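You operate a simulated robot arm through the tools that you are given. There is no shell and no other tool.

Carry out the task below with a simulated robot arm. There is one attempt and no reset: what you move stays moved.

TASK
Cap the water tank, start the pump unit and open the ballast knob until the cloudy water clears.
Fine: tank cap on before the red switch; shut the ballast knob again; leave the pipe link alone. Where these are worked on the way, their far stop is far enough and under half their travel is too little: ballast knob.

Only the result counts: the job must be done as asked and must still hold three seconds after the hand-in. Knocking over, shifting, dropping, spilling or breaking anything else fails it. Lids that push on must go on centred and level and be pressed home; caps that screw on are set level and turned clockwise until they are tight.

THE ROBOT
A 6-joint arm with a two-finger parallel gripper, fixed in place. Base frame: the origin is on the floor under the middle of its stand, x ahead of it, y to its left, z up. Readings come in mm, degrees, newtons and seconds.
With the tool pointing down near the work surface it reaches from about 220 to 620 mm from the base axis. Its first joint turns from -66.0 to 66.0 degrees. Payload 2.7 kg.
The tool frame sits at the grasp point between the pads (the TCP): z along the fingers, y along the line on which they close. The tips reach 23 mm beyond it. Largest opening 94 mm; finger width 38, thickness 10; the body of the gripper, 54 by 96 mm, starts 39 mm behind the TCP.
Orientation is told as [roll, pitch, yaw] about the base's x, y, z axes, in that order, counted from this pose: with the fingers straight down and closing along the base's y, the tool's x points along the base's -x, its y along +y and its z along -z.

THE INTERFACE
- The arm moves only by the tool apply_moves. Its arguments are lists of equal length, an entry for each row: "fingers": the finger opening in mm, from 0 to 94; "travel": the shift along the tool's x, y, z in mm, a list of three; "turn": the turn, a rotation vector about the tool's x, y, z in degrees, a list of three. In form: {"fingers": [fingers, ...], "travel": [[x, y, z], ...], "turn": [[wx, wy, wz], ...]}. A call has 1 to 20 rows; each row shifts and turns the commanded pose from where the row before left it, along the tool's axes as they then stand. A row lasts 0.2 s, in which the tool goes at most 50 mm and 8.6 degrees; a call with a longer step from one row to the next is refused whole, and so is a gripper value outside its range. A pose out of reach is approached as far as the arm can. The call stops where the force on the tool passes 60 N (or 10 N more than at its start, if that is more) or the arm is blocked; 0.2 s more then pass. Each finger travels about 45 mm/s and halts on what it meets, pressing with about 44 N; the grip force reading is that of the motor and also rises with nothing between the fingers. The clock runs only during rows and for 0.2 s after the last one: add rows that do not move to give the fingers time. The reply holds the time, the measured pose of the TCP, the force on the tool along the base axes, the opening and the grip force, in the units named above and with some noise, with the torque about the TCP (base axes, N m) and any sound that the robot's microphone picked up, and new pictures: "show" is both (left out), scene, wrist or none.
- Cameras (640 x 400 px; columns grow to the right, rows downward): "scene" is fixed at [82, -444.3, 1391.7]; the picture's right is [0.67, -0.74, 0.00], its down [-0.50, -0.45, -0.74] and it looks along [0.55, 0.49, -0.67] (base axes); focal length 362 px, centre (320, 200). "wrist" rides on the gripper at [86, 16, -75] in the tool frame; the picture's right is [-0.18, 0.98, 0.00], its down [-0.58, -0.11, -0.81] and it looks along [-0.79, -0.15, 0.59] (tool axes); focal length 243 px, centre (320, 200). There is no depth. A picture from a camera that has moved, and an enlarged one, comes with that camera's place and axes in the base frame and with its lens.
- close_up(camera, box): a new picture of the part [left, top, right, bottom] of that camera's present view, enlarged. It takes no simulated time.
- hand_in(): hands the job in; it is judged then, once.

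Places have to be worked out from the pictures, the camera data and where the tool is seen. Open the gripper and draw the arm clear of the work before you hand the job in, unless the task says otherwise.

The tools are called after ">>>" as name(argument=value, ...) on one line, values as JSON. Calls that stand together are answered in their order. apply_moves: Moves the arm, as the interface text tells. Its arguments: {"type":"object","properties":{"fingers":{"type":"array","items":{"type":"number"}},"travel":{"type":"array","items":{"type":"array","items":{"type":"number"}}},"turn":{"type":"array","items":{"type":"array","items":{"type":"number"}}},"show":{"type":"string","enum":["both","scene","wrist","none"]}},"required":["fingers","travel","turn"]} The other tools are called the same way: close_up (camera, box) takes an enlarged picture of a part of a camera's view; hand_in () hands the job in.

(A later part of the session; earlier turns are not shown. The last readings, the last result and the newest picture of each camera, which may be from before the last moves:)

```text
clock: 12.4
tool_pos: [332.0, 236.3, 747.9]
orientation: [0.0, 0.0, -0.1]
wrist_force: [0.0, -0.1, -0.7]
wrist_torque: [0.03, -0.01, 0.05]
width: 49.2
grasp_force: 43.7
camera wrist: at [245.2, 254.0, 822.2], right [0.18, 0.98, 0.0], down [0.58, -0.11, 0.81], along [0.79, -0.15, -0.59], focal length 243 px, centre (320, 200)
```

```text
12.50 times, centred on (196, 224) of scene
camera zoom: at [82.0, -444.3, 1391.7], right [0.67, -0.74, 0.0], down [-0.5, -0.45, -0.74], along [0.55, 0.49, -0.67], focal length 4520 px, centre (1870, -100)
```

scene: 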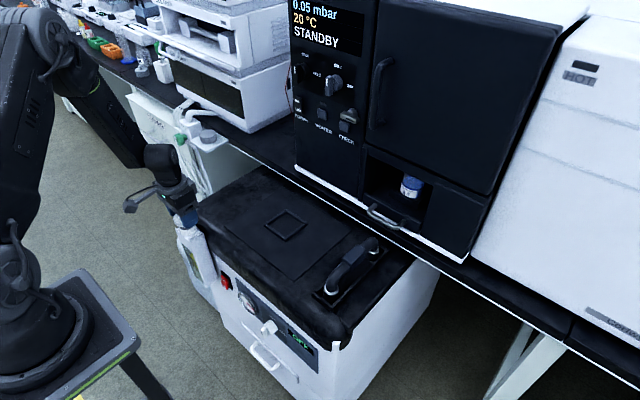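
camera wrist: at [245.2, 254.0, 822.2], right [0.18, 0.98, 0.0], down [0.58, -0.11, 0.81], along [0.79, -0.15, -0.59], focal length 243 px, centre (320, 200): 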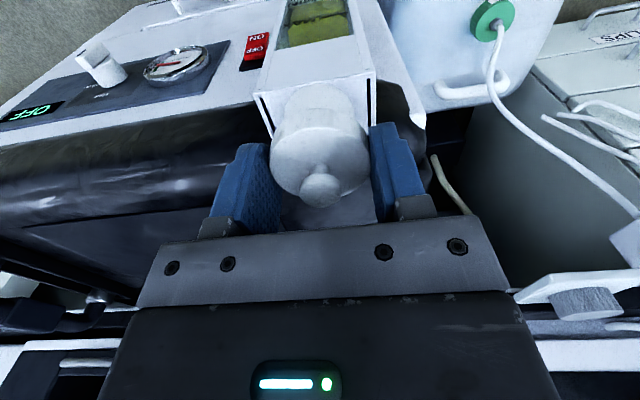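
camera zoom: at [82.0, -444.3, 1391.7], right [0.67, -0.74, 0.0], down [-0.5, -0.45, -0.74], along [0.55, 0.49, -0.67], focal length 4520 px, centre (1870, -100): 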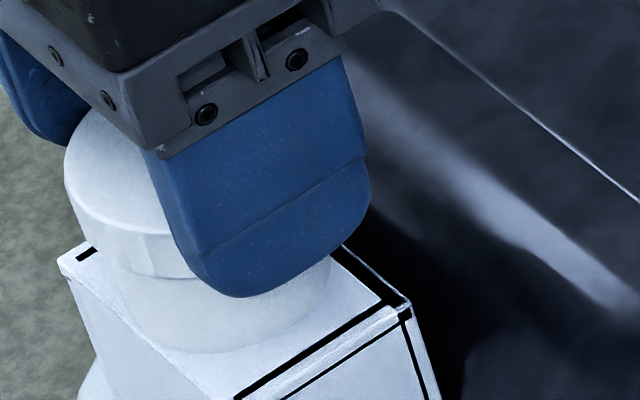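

Both views agree within about half a millimetre; I nudge 0.5 mm in -y and lower gently, watching for a rim contact.

>>> apply_moves(fingers=[40, 40, 40, 40, 40, 40], travel=[[-0.2, -0.5, 0], [0, 0, 2], [0, 0, 2], [0, 0, 1.5], [0, 0, 1.5], [0, 0, 0]], turn=[[0, 0, 0], [0, 0, 0], [0, 0, 0], [0, 0, 0], [0, 0, 0], [0, 0, 0]], show="wrist")

>>> close_up(camera="wrist", box=[260, 80, 380, 155])

>>> close_up(camera="scene", box=[176, 208, 216, 240])

```text
clock: 13.8
tool_pos: [333.4, 237.4, 743.7]
orientation: [0.0, -0.2, 0.1]
wrist_force: [-7.7, 0.6, 37.0]
wrist_torque: [-0.13, 0.89, 0.05]
width: 49.5
grasp_force: 44.4
camera wrist: at [245.6, 254.0, 816.7], right [0.18, 0.98, 0.0], down [0.58, -0.11, 0.81], along [0.79, -0.15, -0.59], focal length 243 px, centre (320, 200)
```

wrist: 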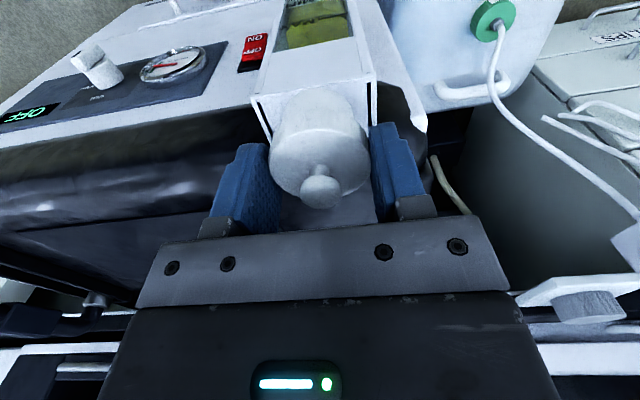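

```text
5.33 times, centred on (320, 118) of wrist
camera zoom: at [245.6, 254.0, 816.7], right [0.18, 0.98, 0.0], down [0.58, -0.11, 0.81], along [0.79, -0.15, -0.59], focal length 1294 px, centre (320, 640)
```

zoom: 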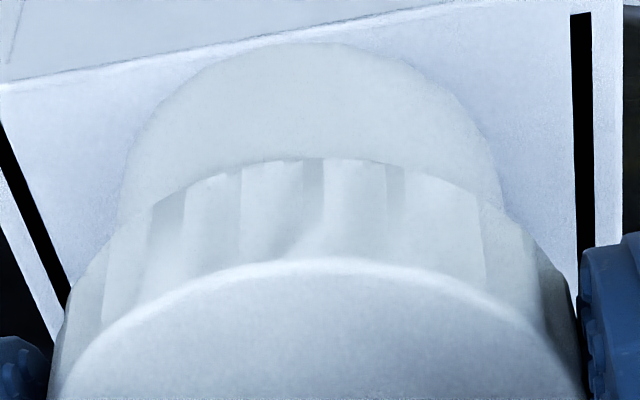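

```text
12.50 times, centred on (196, 224) of scene
camera zoom: at [81.5, -444.6, 1391.7], right [0.67, -0.74, 0.0], down [-0.5, -0.45, -0.74], along [0.55, 0.49, -0.67], focal length 4520 px, centre (1870, -100)
```

zoom: 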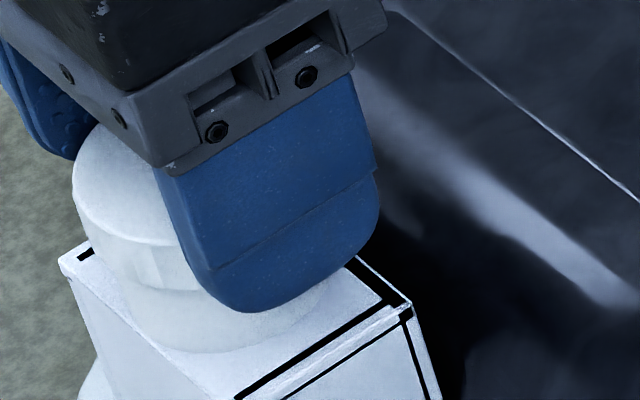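

Contact at the rim: the torque puts it on the robot-side edge of the neck, and the side force pushes toward -x, so the cap is a little too far in +x. I lift 3 mm, shift 1.3 mm toward -x, and try again.

>>> apply_moves(fingers=[40, 40, 40, 40, 40, 40, 40], travel=[[0, 0, -4], [1.3, -0.2, 0], [0, 0, 2], [0, 0, 2], [0, 0, 1], [0, 0, 1], [0, 0, 0]], turn=[[0, 0, 0], [0, 0, 0], [0, 0, 0], [0, 0, 0], [0, 0, 0], [0, 0, 0], [0, 0, 0]], show="wrist")

>>> close_up(camera="wrist", box=[260, 80, 380, 155])

```text
clock: 15.4
tool_pos: [331.1, 236.6, 741.9]
orientation: [-0.1, 0.0, 0.0]
wrist_force: [0.1, 0.3, 0.6]
wrist_torque: [0.02, 0.0, 0.02]
width: 49.6
grasp_force: 43.7
camera wrist: at [243.8, 253.5, 814.1], right [0.18, 0.98, 0.0], down [0.58, -0.11, 0.81], along [0.79, -0.15, -0.59], focal length 243 px, centre (320, 200)
```

wrist: 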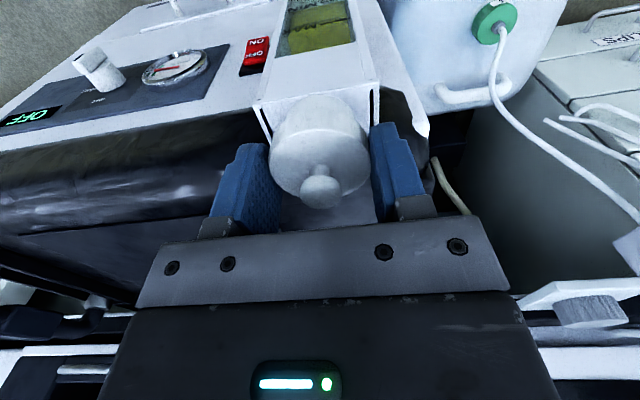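

```text
5.33 times, centred on (320, 118) of wrist
camera zoom: at [243.8, 253.5, 814.1], right [0.18, 0.98, 0.0], down [0.58, -0.11, 0.81], along [0.79, -0.15, -0.59], focal length 1294 px, centre (320, 640)
```

zoom: 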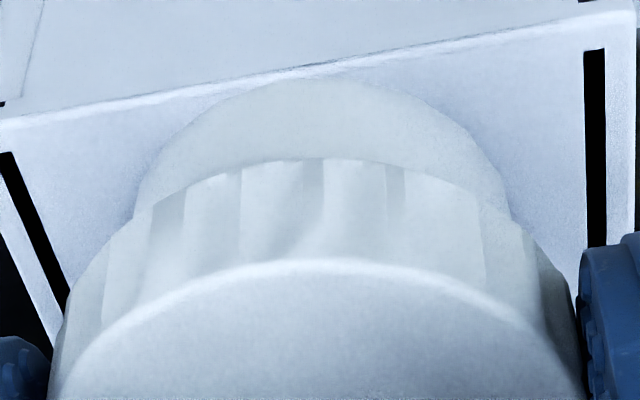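

No force now and the cap has gone lower than the earlier contact height, so it's over the neck. I keep lowering in small steps.

>>> apply_moves(fingers=[40, 40, 40, 40, 40], travel=[[0, 0, 1.5], [0, 0, 1.5], [0, 0, 1.5], [0, 0, 1.5], [0, 0, 0]], turn=[[0, 0, 0], [0, 0, 0], [0, 0, 0], [0, 0, 0], [0, 0, 0]], show="wrist")

>>> close_up(camera="wrist", box=[260, 80, 380, 155])

>>> close_up(camera="scene", box=[176, 208, 216, 240])

```text
clock: 16.6
tool_pos: [330.9, 237.8, 734.4]
orientation: [0.1, 0.1, 0.0]
wrist_force: [0.0, -0.3, 0.2]
wrist_torque: [-0.01, 0.01, -0.01]
width: 49.0
grasp_force: 43.8
camera wrist: at [244.2, 253.5, 808.3], right [0.18, 0.98, 0.0], down [0.58, -0.11, 0.81], along [0.79, -0.15, -0.59], focal length 243 px, centre (320, 200)
```

wrist: 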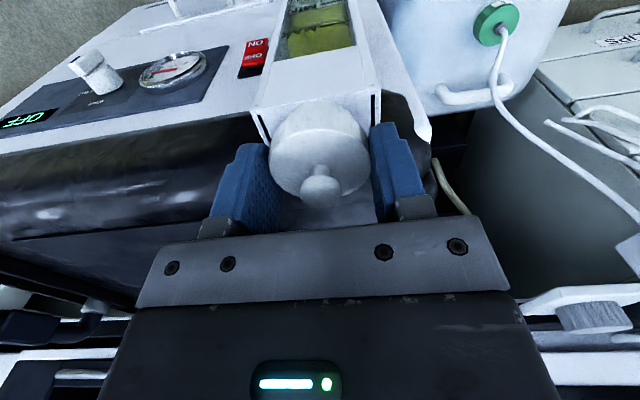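

```text
5.33 times, centred on (320, 118) of wrist
camera zoom: at [244.2, 253.5, 808.3], right [0.18, 0.98, 0.0], down [0.58, -0.11, 0.81], along [0.79, -0.15, -0.59], focal length 1294 px, centre (320, 640)
```

zoom: 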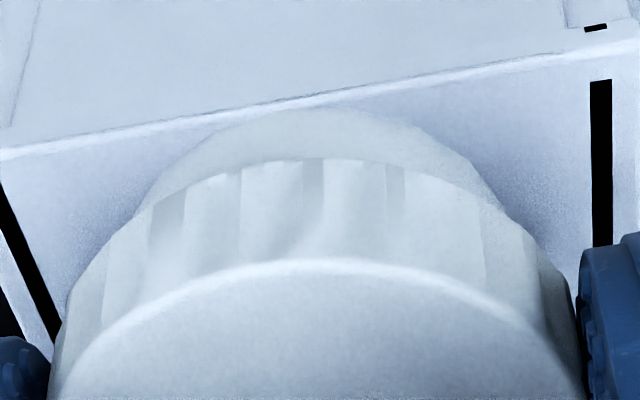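

```text
12.50 times, centred on (196, 224) of scene
camera zoom: at [82.0, -444.3, 1391.7], right [0.67, -0.74, 0.0], down [-0.5, -0.45, -0.74], along [0.55, 0.49, -0.67], focal length 4520 px, centre (1870, -100)
```

zoom: 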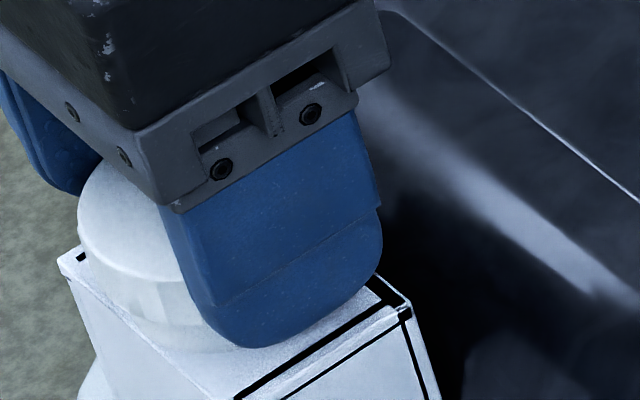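

The cap slides freely over the neck, centred. I continue lowering in 1 mm steps until it bottoms.

>>> apply_moves(fingers=[40, 40, 40, 40, 40, 40], travel=[[0, 0, 1], [0, 0, 1], [0, 0, 1], [0, 0, 1], [0, 0, 1], [0, 0, 0]], turn=[[0, 0, 0], [0, 0, 0], [0, 0, 0], [0, 0, 0], [0, 0, 0], [0, 0, 0]], show="wrist")

>>> close_up(camera="wrist", box=[260, 80, 380, 155])

>>> close_up(camera="scene", box=[176, 208, 216, 240])

```text
clock: 18.0
tool_pos: [331.8, 236.3, 731.4]
orientation: [0.1, 0.0, 0.0]
wrist_force: [-17.5, -4.2, 51.8]
wrist_torque: [-0.16, 0.23, 0.09]
width: 49.3
grasp_force: 43.7
heard: snap
camera wrist: at [244.0, 253.6, 804.2], right [0.18, 0.98, 0.0], down [0.58, -0.11, 0.81], along [0.79, -0.15, -0.59], focal length 243 px, centre (320, 200)
```

wrist: 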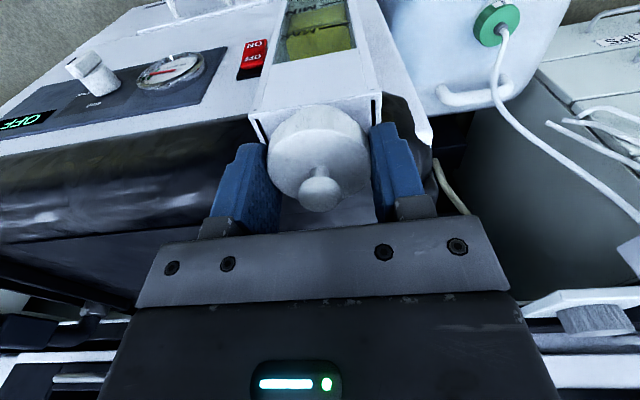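

```text
5.33 times, centred on (320, 118) of wrist
camera zoom: at [244.0, 253.6, 804.2], right [0.18, 0.98, 0.0], down [0.58, -0.11, 0.81], along [0.79, -0.15, -0.59], focal length 1294 px, centre (320, 640)
```

zoom: 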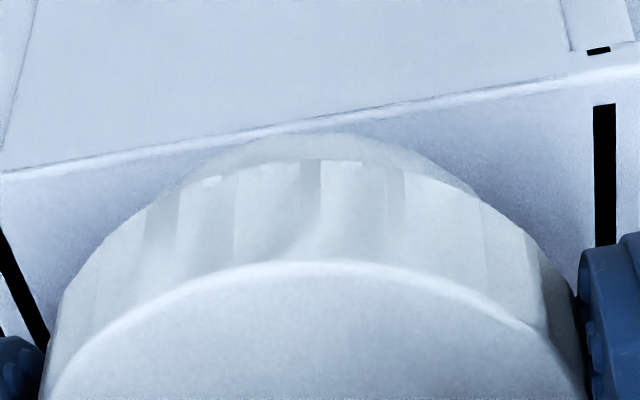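

```text
12.50 times, centred on (196, 224) of scene
camera zoom: at [81.1, -444.8, 1391.6], right [0.67, -0.74, 0.0], down [-0.5, -0.45, -0.74], along [0.55, 0.49, -0.67], focal length 4520 px, centre (1870, -100)
```

zoom: 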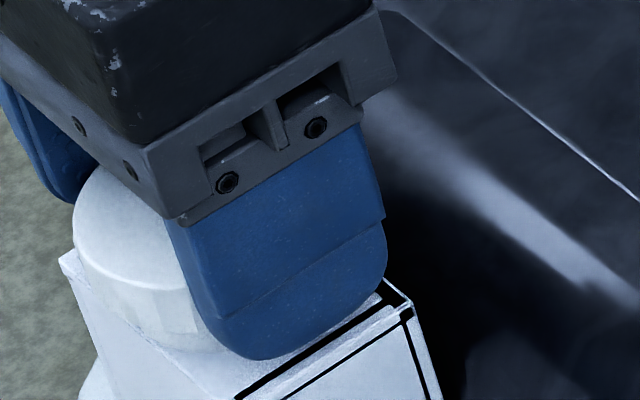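

A snap was heard, so the push-on cap has gone home. I unload by 1.2 mm, open the fingers and rise to inspect it.

>>> apply_moves(fingers=[40, 50, 60, 75, 85, 85, 85, 85], travel=[[0, 0, -1.2], [0, 0, 0], [0, 0, 0], [0, 0, 0], [0, 0, 0], [0, 0, -15], [0, 0, -35], [0, 0, 0]], turn=[[0, 0, 0], [0, 0, 0], [0, 0, 0], [0, 0, 0], [0, 0, 0], [0, 0, 0], [0, 0, 0], [0, 0, 0]], show="both")

>>> close_up(camera="wrist", box=[240, 60, 400, 180])

>>> close_up(camera="scene", box=[176, 204, 226, 240])

```text
clock: 19.8
tool_pos: [332.5, 235.2, 780.0]
orientation: [-0.1, 0.0, 0.0]
wrist_force: [-0.8, 1.0, -1.0]
wrist_torque: [-0.02, -0.01, 0.0]
width: 85.2
grasp_force: 0.1
camera wrist: at [243.8, 252.6, 853.6], right [0.18, 0.98, 0.0], down [0.58, -0.11, 0.81], along [0.79, -0.15, -0.59], focal length 243 px, centre (320, 200)
```

scene: 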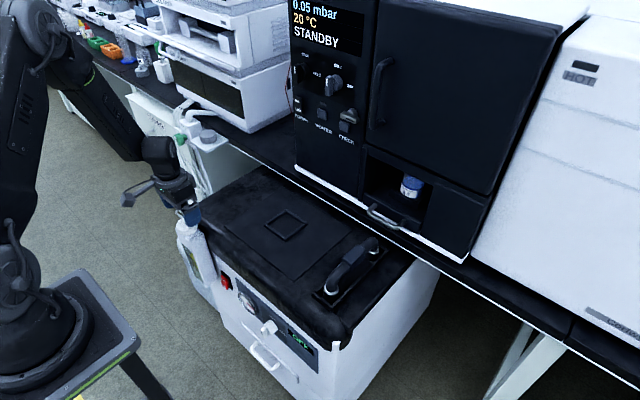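
wrist: 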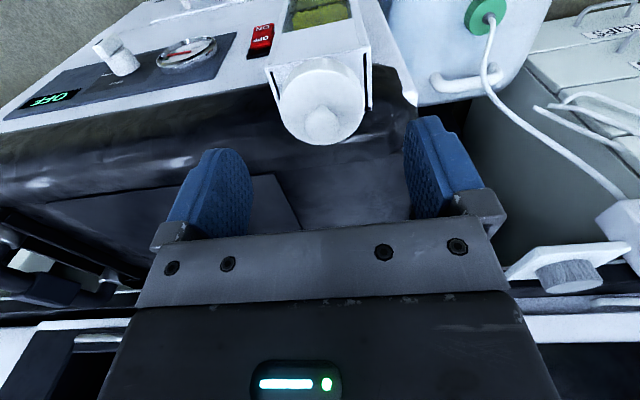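

```text
3.33 times, centred on (320, 120) of wrist
camera zoom: at [243.8, 252.6, 853.6], right [0.18, 0.98, 0.0], down [0.58, -0.11, 0.81], along [0.79, -0.15, -0.59], focal length 809 px, centre (320, 467)
```

zoom: 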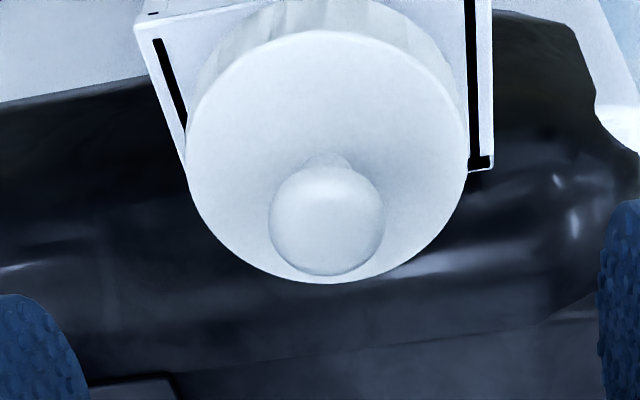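

```text
11.11 times, centred on (201, 222) of scene
camera zoom: at [82.0, -444.3, 1391.7], right [0.67, -0.74, 0.0], down [-0.5, -0.45, -0.74], along [0.55, 0.49, -0.67], focal length 4018 px, centre (1642, -44)
```

zoom: 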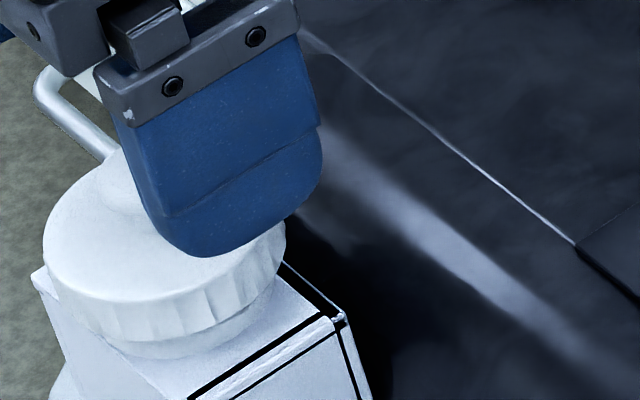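

The cap looks level on the neck. I take a closer look from the scene camera to judge whether any neck still shows beneath it.

>>> close_up(camera="scene", box=[174, 214, 206, 240])

>>> close_up(camera="wrist", box=[260, 40, 380, 150])

```text
15.38 times, centred on (190, 227) of scene
camera zoom: at [82.0, -444.3, 1391.7], right [0.67, -0.74, 0.0], down [-0.5, -0.45, -0.74], along [0.55, 0.49, -0.67], focal length 5564 px, centre (2320, -215)
```

zoom: 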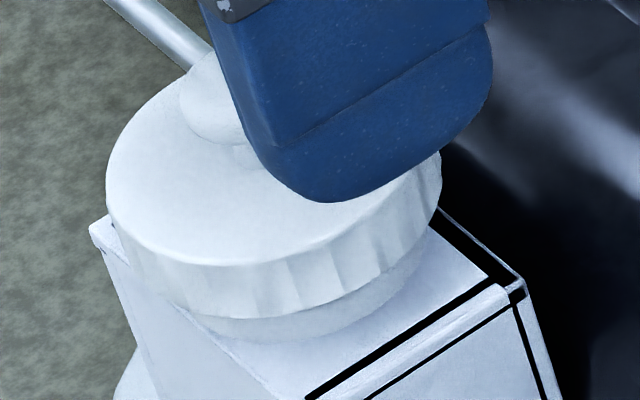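

```text
3.64 times, centred on (320, 95) of wrist
camera zoom: at [243.8, 252.6, 853.6], right [0.18, 0.98, 0.0], down [0.58, -0.11, 0.81], along [0.79, -0.15, -0.59], focal length 882 px, centre (320, 582)
```

zoom: 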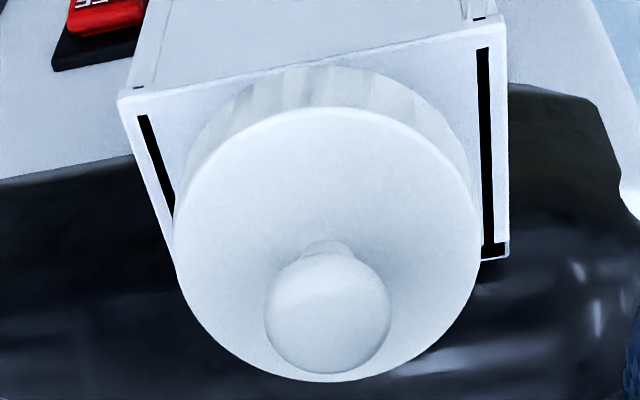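

The cap sits level, and the remaining visible neck fits a fully seated cap. To be sure it is pressed home, I close the fingers above the nub and press straight down on it gently.

>>> apply_moves(fingers=[85, 50, 20, 0, 0, 0, 0, 0], travel=[[-0.8, 0.8, -12], [0, 0, 0], [0, 0, 0], [0, 0, 0], [0, 0, 0], [0, 0, 0], [0, 0, 6], [0, 0, 6]], turn=[[0, 0, 0], [0, 0, 0], [0, 0, 0], [0, 0, 0], [0, 0, 0], [0, 0, 0], [0, 0, 0], [0, 0, 0]], show="both")

>>> close_up(camera="scene", box=[160, 190, 220, 240])

```text
clock: 21.6
tool_pos: [333.4, 238.0, 779.8]
orientation: [0.0, 0.0, 0.0]
wrist_force: [0.3, 0.8, 0.1]
wrist_torque: [0.04, 0.0, 0.01]
width: 0.0
grasp_force: 42.2
camera wrist: at [245.3, 254.5, 853.9], right [0.18, 0.98, 0.0], down [0.58, -0.11, 0.81], along [0.79, -0.15, -0.59], focal length 243 px, centre (320, 200)
```

scene: 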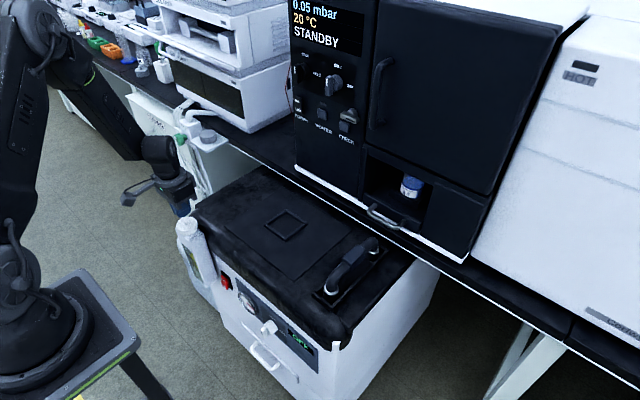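
wrist: 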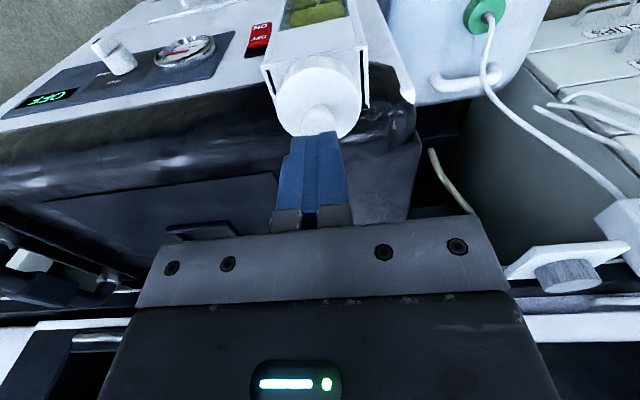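

```text
8.00 times, centred on (190, 215) of scene
camera zoom: at [82.0, -444.3, 1391.7], right [0.67, -0.74, 0.0], down [-0.5, -0.45, -0.74], along [0.55, 0.49, -0.67], focal length 2893 px, centre (1360, 80)
```

zoom: 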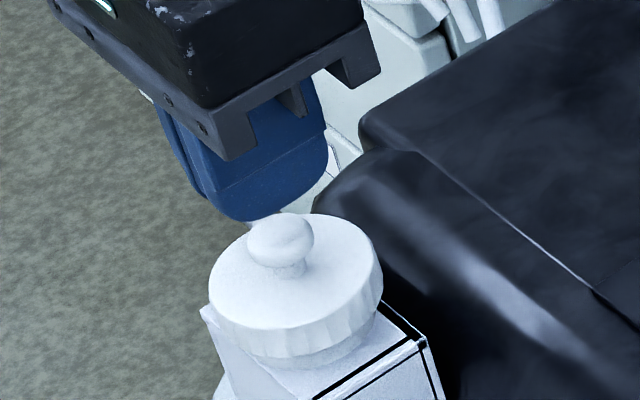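

The closed fingers are right above the nub. I press down in small steps until the force rises.

>>> apply_moves(fingers=[0, 0, 0, 0, 0, 0, 0, 0], travel=[[0, 0, 5], [0, 0, 4], [0, 0, 2], [0, 0, 1.5], [0, 0, 1.5], [0, 0, 1], [0, 0, 1], [0, 0, 0]], turn=[[0, 0, 0], [0, 0, 0], [0, 0, 0], [0, 0, 0], [0, 0, 0], [0, 0, 0], [0, 0, 0], [0, 0, 0]], show="wrist")

>>> close_up(camera="scene", box=[160, 190, 220, 240])

```text
clock: 23.4
tool_pos: [332.6, 238.2, 764.2]
orientation: [0.2, -0.1, -0.1]
wrist_force: [-14.5, -3.1, 40.6]
wrist_torque: [-0.12, 0.37, -0.03]
width: 0.0
grasp_force: 42.8
camera wrist: at [244.5, 254.1, 838.9], right [0.18, 0.98, 0.0], down [0.58, -0.11, 0.81], along [0.79, -0.15, -0.59], focal length 243 px, centre (320, 200)
```

wrist: 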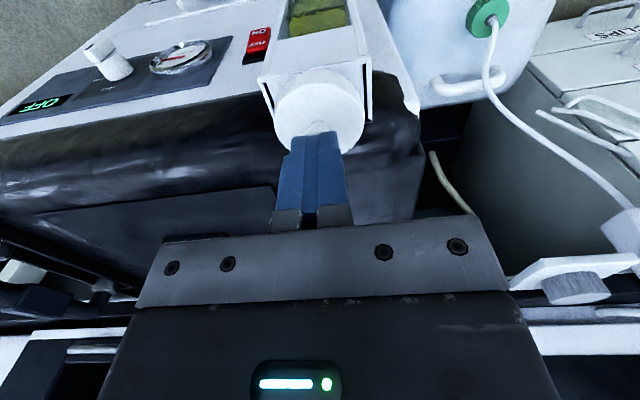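

```text
8.00 times, centred on (190, 215) of scene
camera zoom: at [81.3, -444.6, 1391.6], right [0.67, -0.74, 0.0], down [-0.5, -0.45, -0.74], along [0.55, 0.49, -0.67], focal length 2893 px, centre (1360, 80)
```

zoom: 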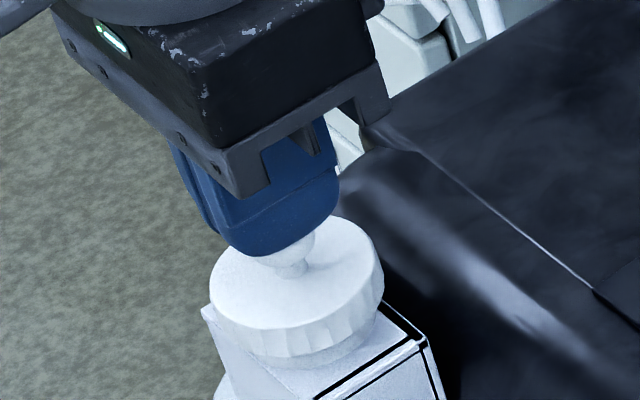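

The nub held firm at 40 N with no further movement, so the cap is home. I rise, back away from the tank and go to a spot in front of the panel to inspect the switch and knob.

>>> apply_moves(fingers=[0, 0, 0, 0, 0, 0], travel=[[0, 0, -20], [0, 0, -40], [10, -40, 0], [20, -40, 0], [20, -40, 0], [0, 0, 0]], turn=[[0, 0, 0], [0, 0, 0], [0, 0, 0], [0, 0, 0], [0, 0, 0], [0, 0, 0]], show="both")

>>> close_up(camera="scene", box=[170, 200, 230, 250])

>>> close_up(camera="wrist", box=[120, 0, 440, 120])

```text
clock: 24.8
tool_pos: [282.3, 115.0, 823.9]
orientation: [0.0, 0.0, 0.0]
wrist_force: [0.0, 0.0, -0.4]
wrist_torque: [0.01, 0.0, 0.03]
width: 0.0
grasp_force: 42.3
camera wrist: at [194.6, 131.6, 897.4], right [0.18, 0.98, 0.0], down [0.58, -0.11, 0.81], along [0.79, -0.15, -0.59], focal length 243 px, centre (320, 200)
```

scene: 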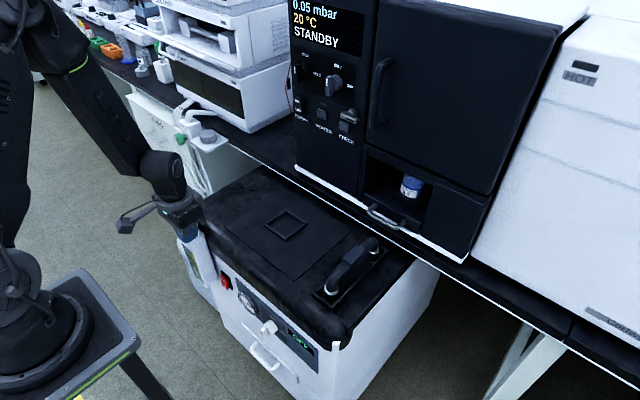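
wrist: 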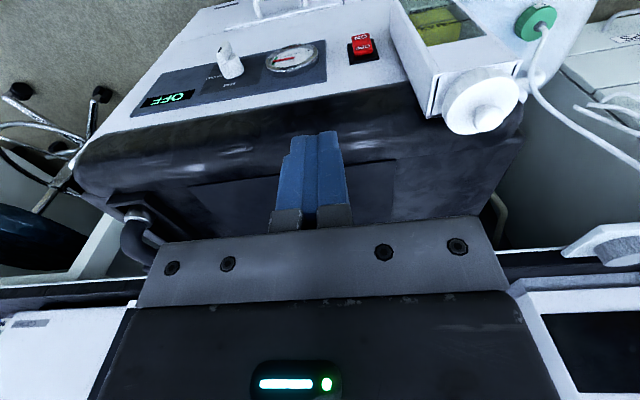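

```text
8.00 times, centred on (200, 225) of scene
camera zoom: at [82.0, -444.3, 1391.7], right [0.67, -0.74, 0.0], down [-0.5, -0.45, -0.74], along [0.55, 0.49, -0.67], focal length 2893 px, centre (1280, 0)
```

zoom: 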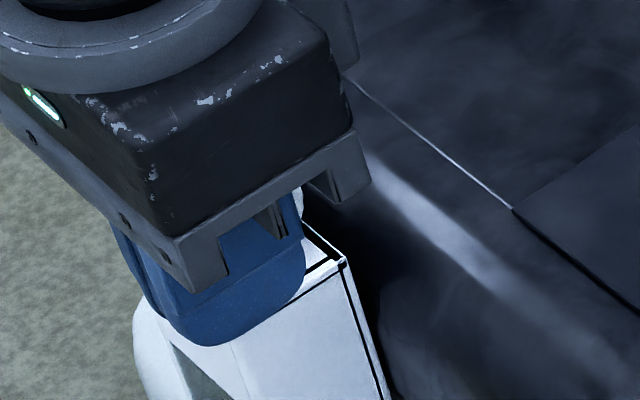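

```text
2.00 times, centred on (280, 60) of wrist
camera zoom: at [194.6, 131.6, 897.4], right [0.18, 0.98, 0.0], down [0.58, -0.11, 0.81], along [0.79, -0.15, -0.59], focal length 485 px, centre (400, 480)
```

zoom: 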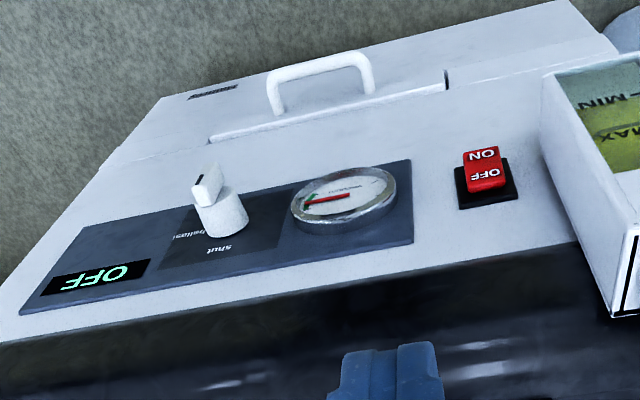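

From several views the switch is at about (348, 163, 524) and the ballast knob at about (348, -34, 513), on a panel facing the robot. I tilt the tool 45° forward so that the wrist camera looks level at the panel.

>>> apply_moves(fingers=[0, 0, 0, 0, 0, 0, 0], travel=[[5, -5, 0], [5, -5, 0], [0, -5, 0], [0, 0, 0], [0, 0, 0], [0, 0, 0], [0, 0, 0]], turn=[[0, -7.5, 0], [0, -7.5, 0], [0, -7.5, 0], [0, -7.5, 0], [0, -7.5, 0], [0, -7.5, 0], [0, 0, 0]], show="both")

```text
clock: 26.4
tool_pos: [283.8, 97.3, 823.7]
orientation: [3.2, -35.6, -1.4]
wrist_force: [-1.0, -0.2, -0.5]
wrist_torque: [-0.01, 0.01, 0.01]
width: 0.2
grasp_force: 42.3
out of reach, approached as far as the arm can: row 1, 2, 3
camera wrist: at [169.2, 112.6, 834.0], right [0.14, 0.98, 0.15], down [0.0, -0.15, 0.99], along [0.99, -0.14, -0.03], focal length 243 px, centre (320, 200)
```

scene: 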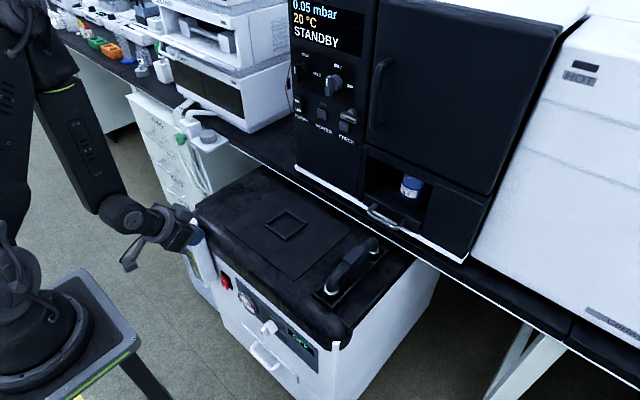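
wrist: 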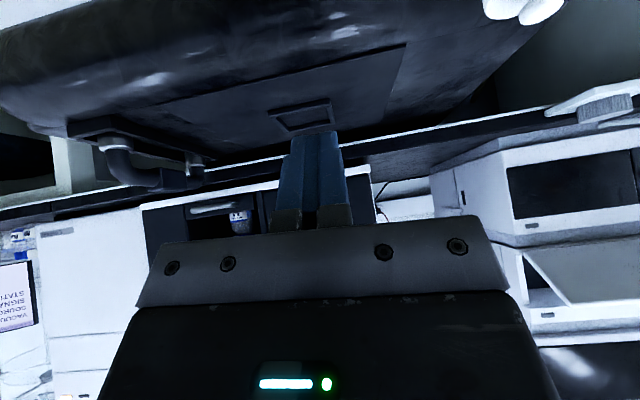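

The arm approached only part of the tilt (pitch -35.6°) and may still be settling; I wait a moment and read again.

>>> apply_moves(fingers=[0, 0, 0], travel=[[0, 0, 0], [0, 0, 0], [0, 0, 0]], turn=[[0, 0, 0], [0, 0, 0], [0, 0, 0]], show="none")

```text
clock: 27.2
tool_pos: [284.1, 96.7, 824.5]
orientation: [3.3, -35.5, -1.6]
wrist_force: [-0.3, 0.2, 0.0]
wrist_torque: [0.0, 0.01, 0.03]
width: 0.1
grasp_force: 42.6
```

The tool has settled at pitch -35.5° with a slight roll. I descend in front of the panel to about (270, 60, 620), taking out the roll on the way.

>>> apply_moves(fingers=[0, 0, 0, 0, 0, 0, 0], travel=[[26, -7.4, 31.6], [26, -7.4, 31.6], [26, -7.4, 31.6], [26, -7.4, 31.6], [26, -7.4, 31.6], [0, 0, 0], [0, 0, 0]], turn=[[0.7, 0, -0.6], [0.7, 0, -0.6], [0.7, 0, -0.6], [0, 0, 0], [0, 0, 0], [0, 0, 0], [0, 0, 0]], show="both")

```text
clock: 28.8
tool_pos: [268.5, 63.0, 619.7]
orientation: [-0.2, -35.5, 0.8]
wrist_force: [-0.5, 0.1, -0.2]
wrist_torque: [-0.02, 0.04, -0.01]
width: 0.0
grasp_force: 42.1
camera wrist: at [153.6, 78.9, 628.9], right [0.14, 0.98, 0.1], down [0.01, -0.11, 0.99], along [0.99, -0.14, -0.02], focal length 243 px, centre (320, 200)
```

scene: 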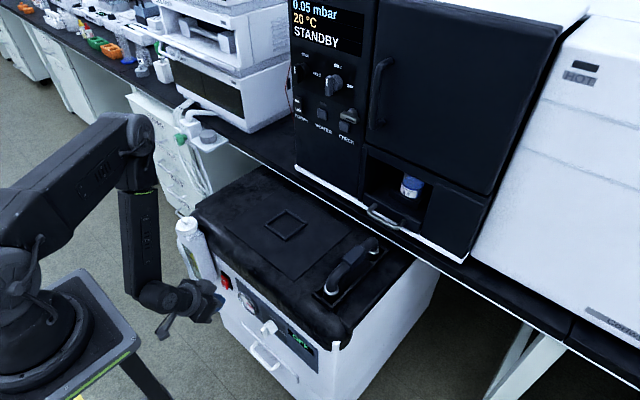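
wrist: 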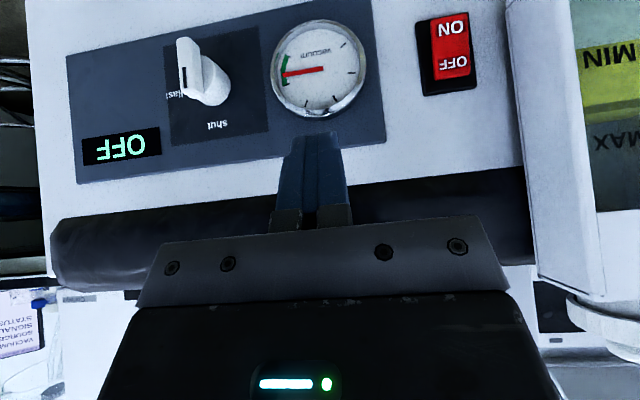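

The reach works and this is a clear frontal view (upside-down) of the panel. I enlarge the switch, knob and tank window.

>>> close_up(camera="wrist", box=[390, 0, 510, 110])

>>> close_up(camera="wrist", box=[130, 10, 290, 150])

>>> close_up(camera="wrist", box=[500, 0, 640, 200])

>>> close_up(camera="scene", box=[180, 240, 340, 380])

```text
3.64 times, centred on (450, 55) of wrist
camera zoom: at [153.6, 78.9, 628.9], right [0.14, 0.98, 0.1], down [0.01, -0.11, 0.99], along [0.99, -0.14, -0.02], focal length 882 px, centre (-153, 727)
```

zoom: 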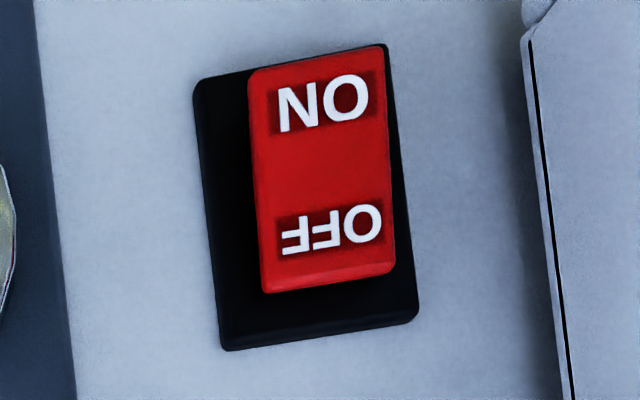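

```text
2.86 times, centred on (210, 80) of wrist
camera zoom: at [153.6, 78.9, 628.9], right [0.14, 0.98, 0.1], down [0.01, -0.11, 0.99], along [0.99, -0.14, -0.02], focal length 693 px, centre (634, 543)
```

zoom: 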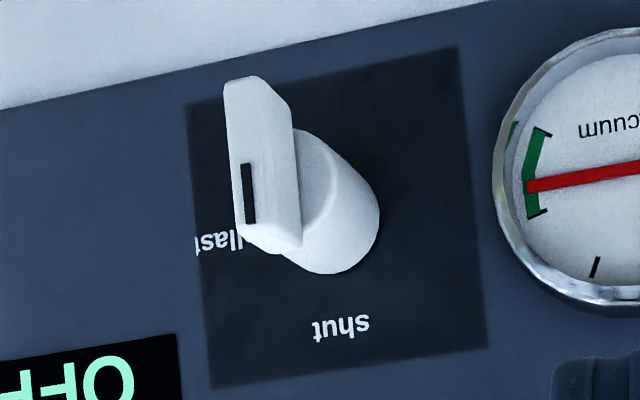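

```text
2.00 times, centred on (570, 100) of wrist
camera zoom: at [153.6, 78.9, 628.9], right [0.14, 0.98, 0.1], down [0.01, -0.11, 0.99], along [0.99, -0.14, -0.02], focal length 485 px, centre (-180, 400)
```

zoom: 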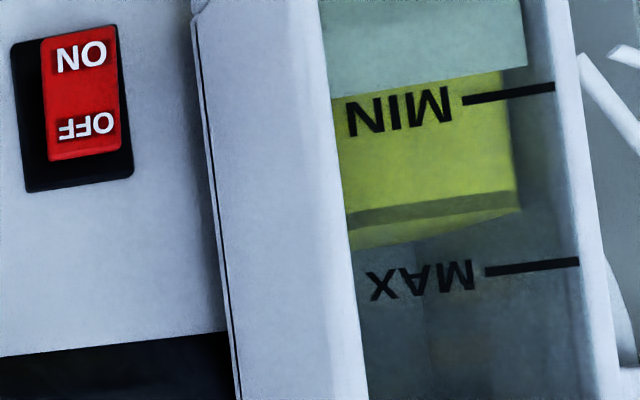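

```text
2.86 times, centred on (260, 310) of scene
camera zoom: at [82.0, -444.3, 1391.7], right [0.67, -0.74, 0.0], down [-0.5, -0.45, -0.74], along [0.55, 0.49, -0.67], focal length 1033 px, centre (491, -114)
```

zoom: 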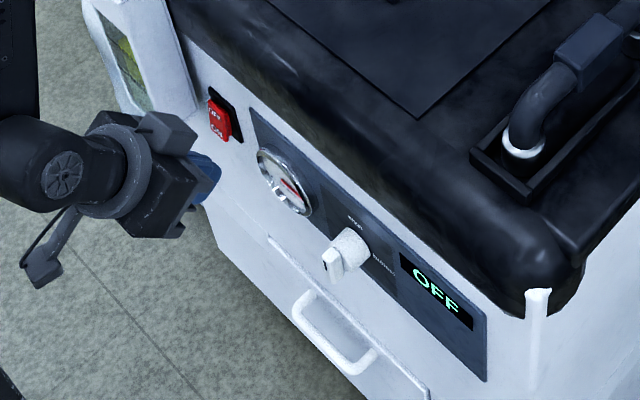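

The rocker's lower (ON) half sticks out, at about (345, 164, 510), and the knob's bar stands vertical ("shut" up, "ballast" to the robot's right). Before the switch I increase the tilt to about 55° so the gripper body clears the tank box beside it.

>>> apply_moves(fingers=[0, 0, 0, 0, 0], travel=[[0, 0, 0], [0, 0, 0], [0, 0, 0], [0, 0, 0], [0, 0, 0]], turn=[[0, -6.5, 0], [0, -6.5, 0], [0, -6.5, 0], [0, 0, 0], [0, 0, 0]], show="both")

```text
clock: 30.0
tool_pos: [269.8, 62.7, 619.2]
orientation: [-0.2, -55.1, 0.7]
wrist_force: [-0.2, 0.7, -0.5]
wrist_torque: [-0.01, -0.02, -0.02]
width: 0.1
grasp_force: 42.0
camera wrist: at [157.9, 78.9, 589.8], right [0.1, 0.98, 0.15], down [-0.33, -0.11, 0.94], along [0.94, -0.14, 0.31], focal length 243 px, centre (320, 200)
```

scene: 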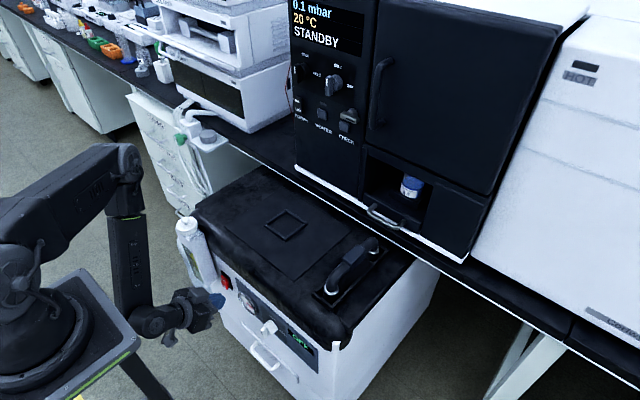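
wrist: 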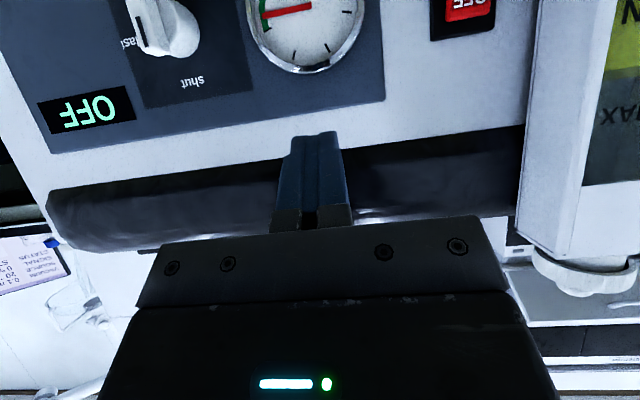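

Tilt of 55° reached. I move down and across to stand about 15-20 mm in front of the switch's ON half.

>>> apply_moves(fingers=[0, 0, 0, 0, 0, 0, 0], travel=[[22.7, 23.5, 15.9], [22.7, 23.5, 15.9], [22.7, 23.5, 15.9], [22.7, 23.5, 15.9], [-11.5, 0, 16.4], [0, 0, 0], [0, 0, 0]], turn=[[0, 0, 0], [0, 0, 0], [0, 0, 0], [0, 0, 0], [0, 0, 0], [0, 0, 0], [0, 0, 0]], show="both")

>>> close_up(camera="wrist", box=[220, 60, 420, 220])

>>> close_up(camera="scene", box=[170, 230, 270, 320])

```text
clock: 31.6
tool_pos: [289.6, 158.4, 508.0]
orientation: [-0.3, -54.9, 0.8]
wrist_force: [-0.4, 0.8, 0.4]
wrist_torque: [0.01, 0.03, 0.0]
width: 0.0
grasp_force: 42.5
camera wrist: at [177.3, 173.4, 478.7], right [0.1, 0.98, 0.15], down [-0.33, -0.11, 0.94], along [0.94, -0.14, 0.31], focal length 243 px, centre (320, 200)
```

scene: 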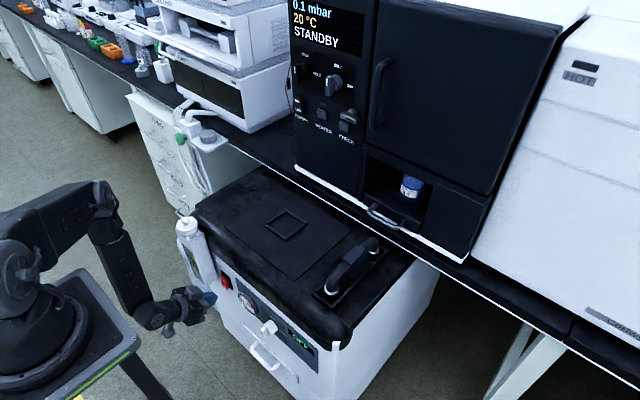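
wrist: 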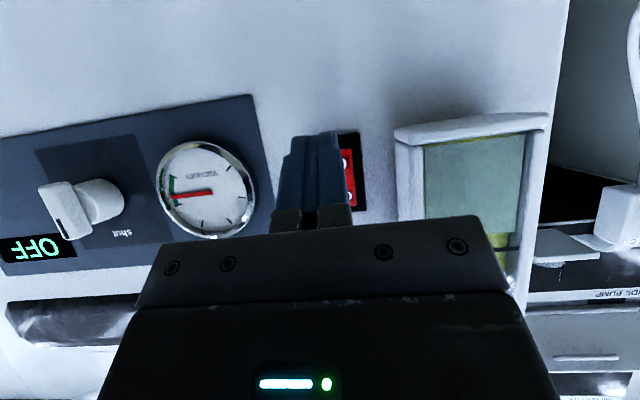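

```text
2.50 times, centred on (320, 140) of wrist
camera zoom: at [177.3, 173.4, 478.7], right [0.1, 0.98, 0.15], down [-0.33, -0.11, 0.94], along [0.94, -0.14, 0.31], focal length 606 px, centre (320, 350)
```

zoom: 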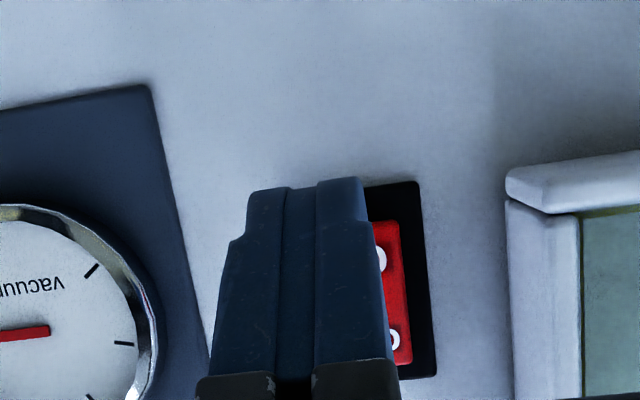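

```text
4.44 times, centred on (220, 275) of scene
camera zoom: at [82.0, -444.3, 1391.7], right [0.67, -0.74, 0.0], down [-0.5, -0.45, -0.74], along [0.55, 0.49, -0.67], focal length 1607 px, centre (764, -133)
```

zoom: 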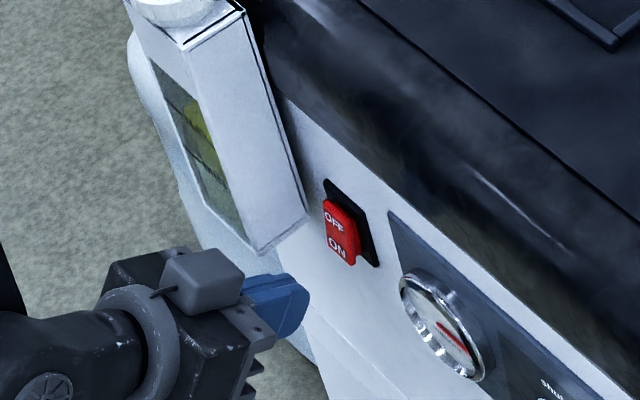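

The closed fingertips are level with the ON half and about 25-30 mm off. I advance straight in +x, slowing near contact, and listen for the click.

>>> apply_moves(fingers=[0, 0, 0, 0, 0, 0, 0], travel=[[-5.7, 0, 8.2], [-5.7, 0, 8.2], [-1.7, 0, 2.5], [-1.15, 0, 1.64], [-1.15, 0, 1.64], [-1.15, 0, 1.64], [0, 0, 0]], turn=[[0, 0, 0], [0, 0, 0], [0, 0, 0], [0, 0, 0], [0, 0, 0], [0, 0, 0], [0, 0, 0]], show="both")

>>> close_up(camera="scene", box=[170, 230, 270, 320])

```text
clock: 33.2
tool_pos: [316.7, 157.5, 507.3]
orientation: [-0.4, -54.9, 1.0]
wrist_force: [-14.0, 2.9, 1.4]
wrist_torque: [-0.05, -0.11, 0.06]
width: 0.0
grasp_force: 42.0
camera wrist: at [206.2, 172.5, 478.5], right [0.09, 0.98, 0.15], down [-0.32, -0.11, 0.94], along [0.94, -0.14, 0.31], focal length 243 px, centre (320, 200)
```

scene: 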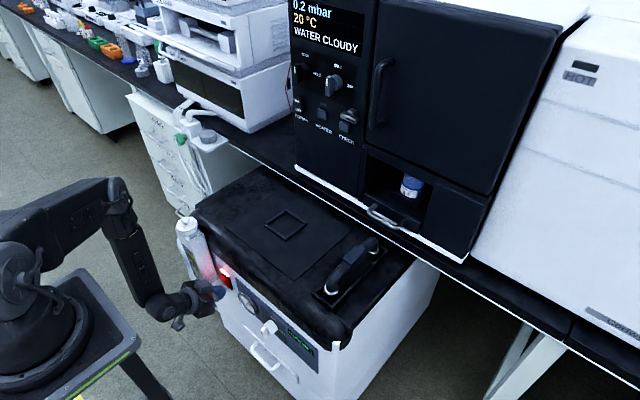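
wrist: 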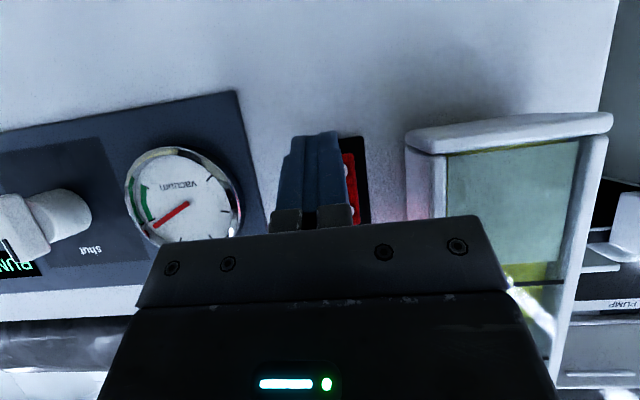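

```text
4.44 times, centred on (220, 275) of scene
camera zoom: at [81.8, -444.2, 1391.7], right [0.67, -0.74, 0.0], down [-0.5, -0.45, -0.74], along [0.55, 0.49, -0.67], focal length 1607 px, centre (764, -133)
```

zoom: 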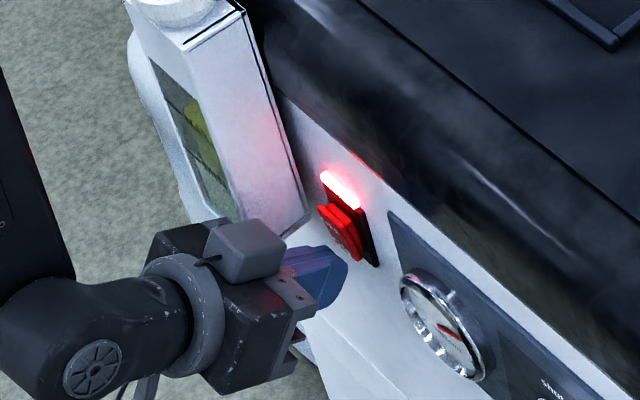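

The switch clicked over: the red lamp is lit and the display reads "WATER CLOUDY". I back straight off the switch and move across toward the ballast knob.

>>> apply_moves(fingers=[0, 0, 0, 0, 0, 0, 0, 0, 0], travel=[[8.6, 0, -12.3], [17.2, 0, -24.6], [11.5, 0, -16.4], [0, -40, 0], [0, -40, 0], [0, -40, 0], [0, -40, 0], [0, -32, 0], [0, 0, 0]], turn=[[0, 0, 0], [0, 0, 0], [0, 0, 0], [0, 0, 0], [0, 0, 0], [0, 0, 0], [0, 0, 0], [0, 0, 0], [0, 0, 0]], show="both")

>>> close_up(camera="scene", box=[280, 0, 380, 70])

>>> close_up(camera="scene", box=[160, 210, 340, 370])

```text
clock: 35.2
tool_pos: [253.6, -35.7, 507.1]
orientation: [-0.3, -55.0, 0.8]
wrist_force: [0.7, 0.2, 0.0]
wrist_torque: [0.01, 0.01, -0.01]
width: 0.1
grasp_force: 42.7
camera wrist: at [141.9, -19.4, 478.4], right [0.09, 0.98, 0.15], down [-0.32, -0.11, 0.94], along [0.94, -0.14, 0.31], focal length 243 px, centre (320, 200)
```

scene: 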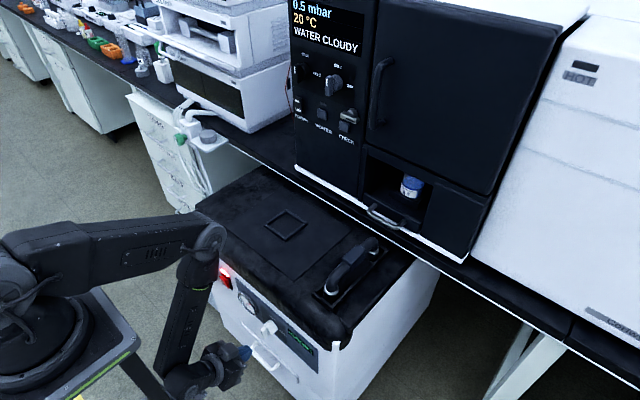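
wrist: 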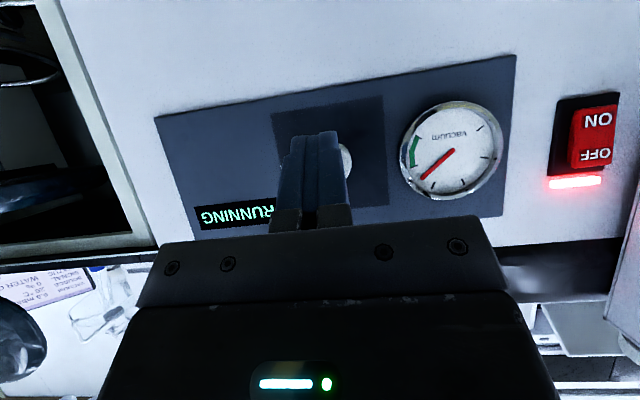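

```text
5.71 times, centred on (330, 35) of scene
camera zoom: at [82.0, -444.3, 1391.7], right [0.67, -0.74, 0.0], down [-0.5, -0.45, -0.74], along [0.55, 0.49, -0.67], focal length 2066 px, centre (263, 1143)
```

zoom: 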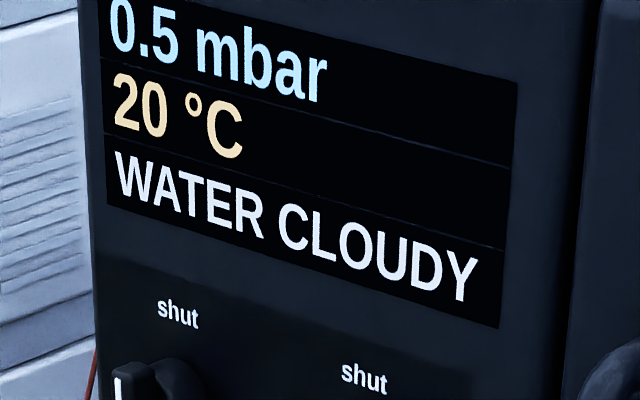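

```text
2.50 times, centred on (250, 290) of scene
camera zoom: at [82.0, -444.3, 1391.7], right [0.67, -0.74, 0.0], down [-0.5, -0.45, -0.74], along [0.55, 0.49, -0.67], focal length 904 px, centre (495, -25)
```

zoom: 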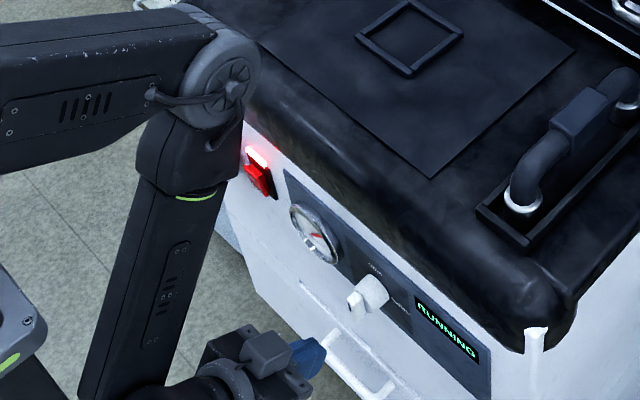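

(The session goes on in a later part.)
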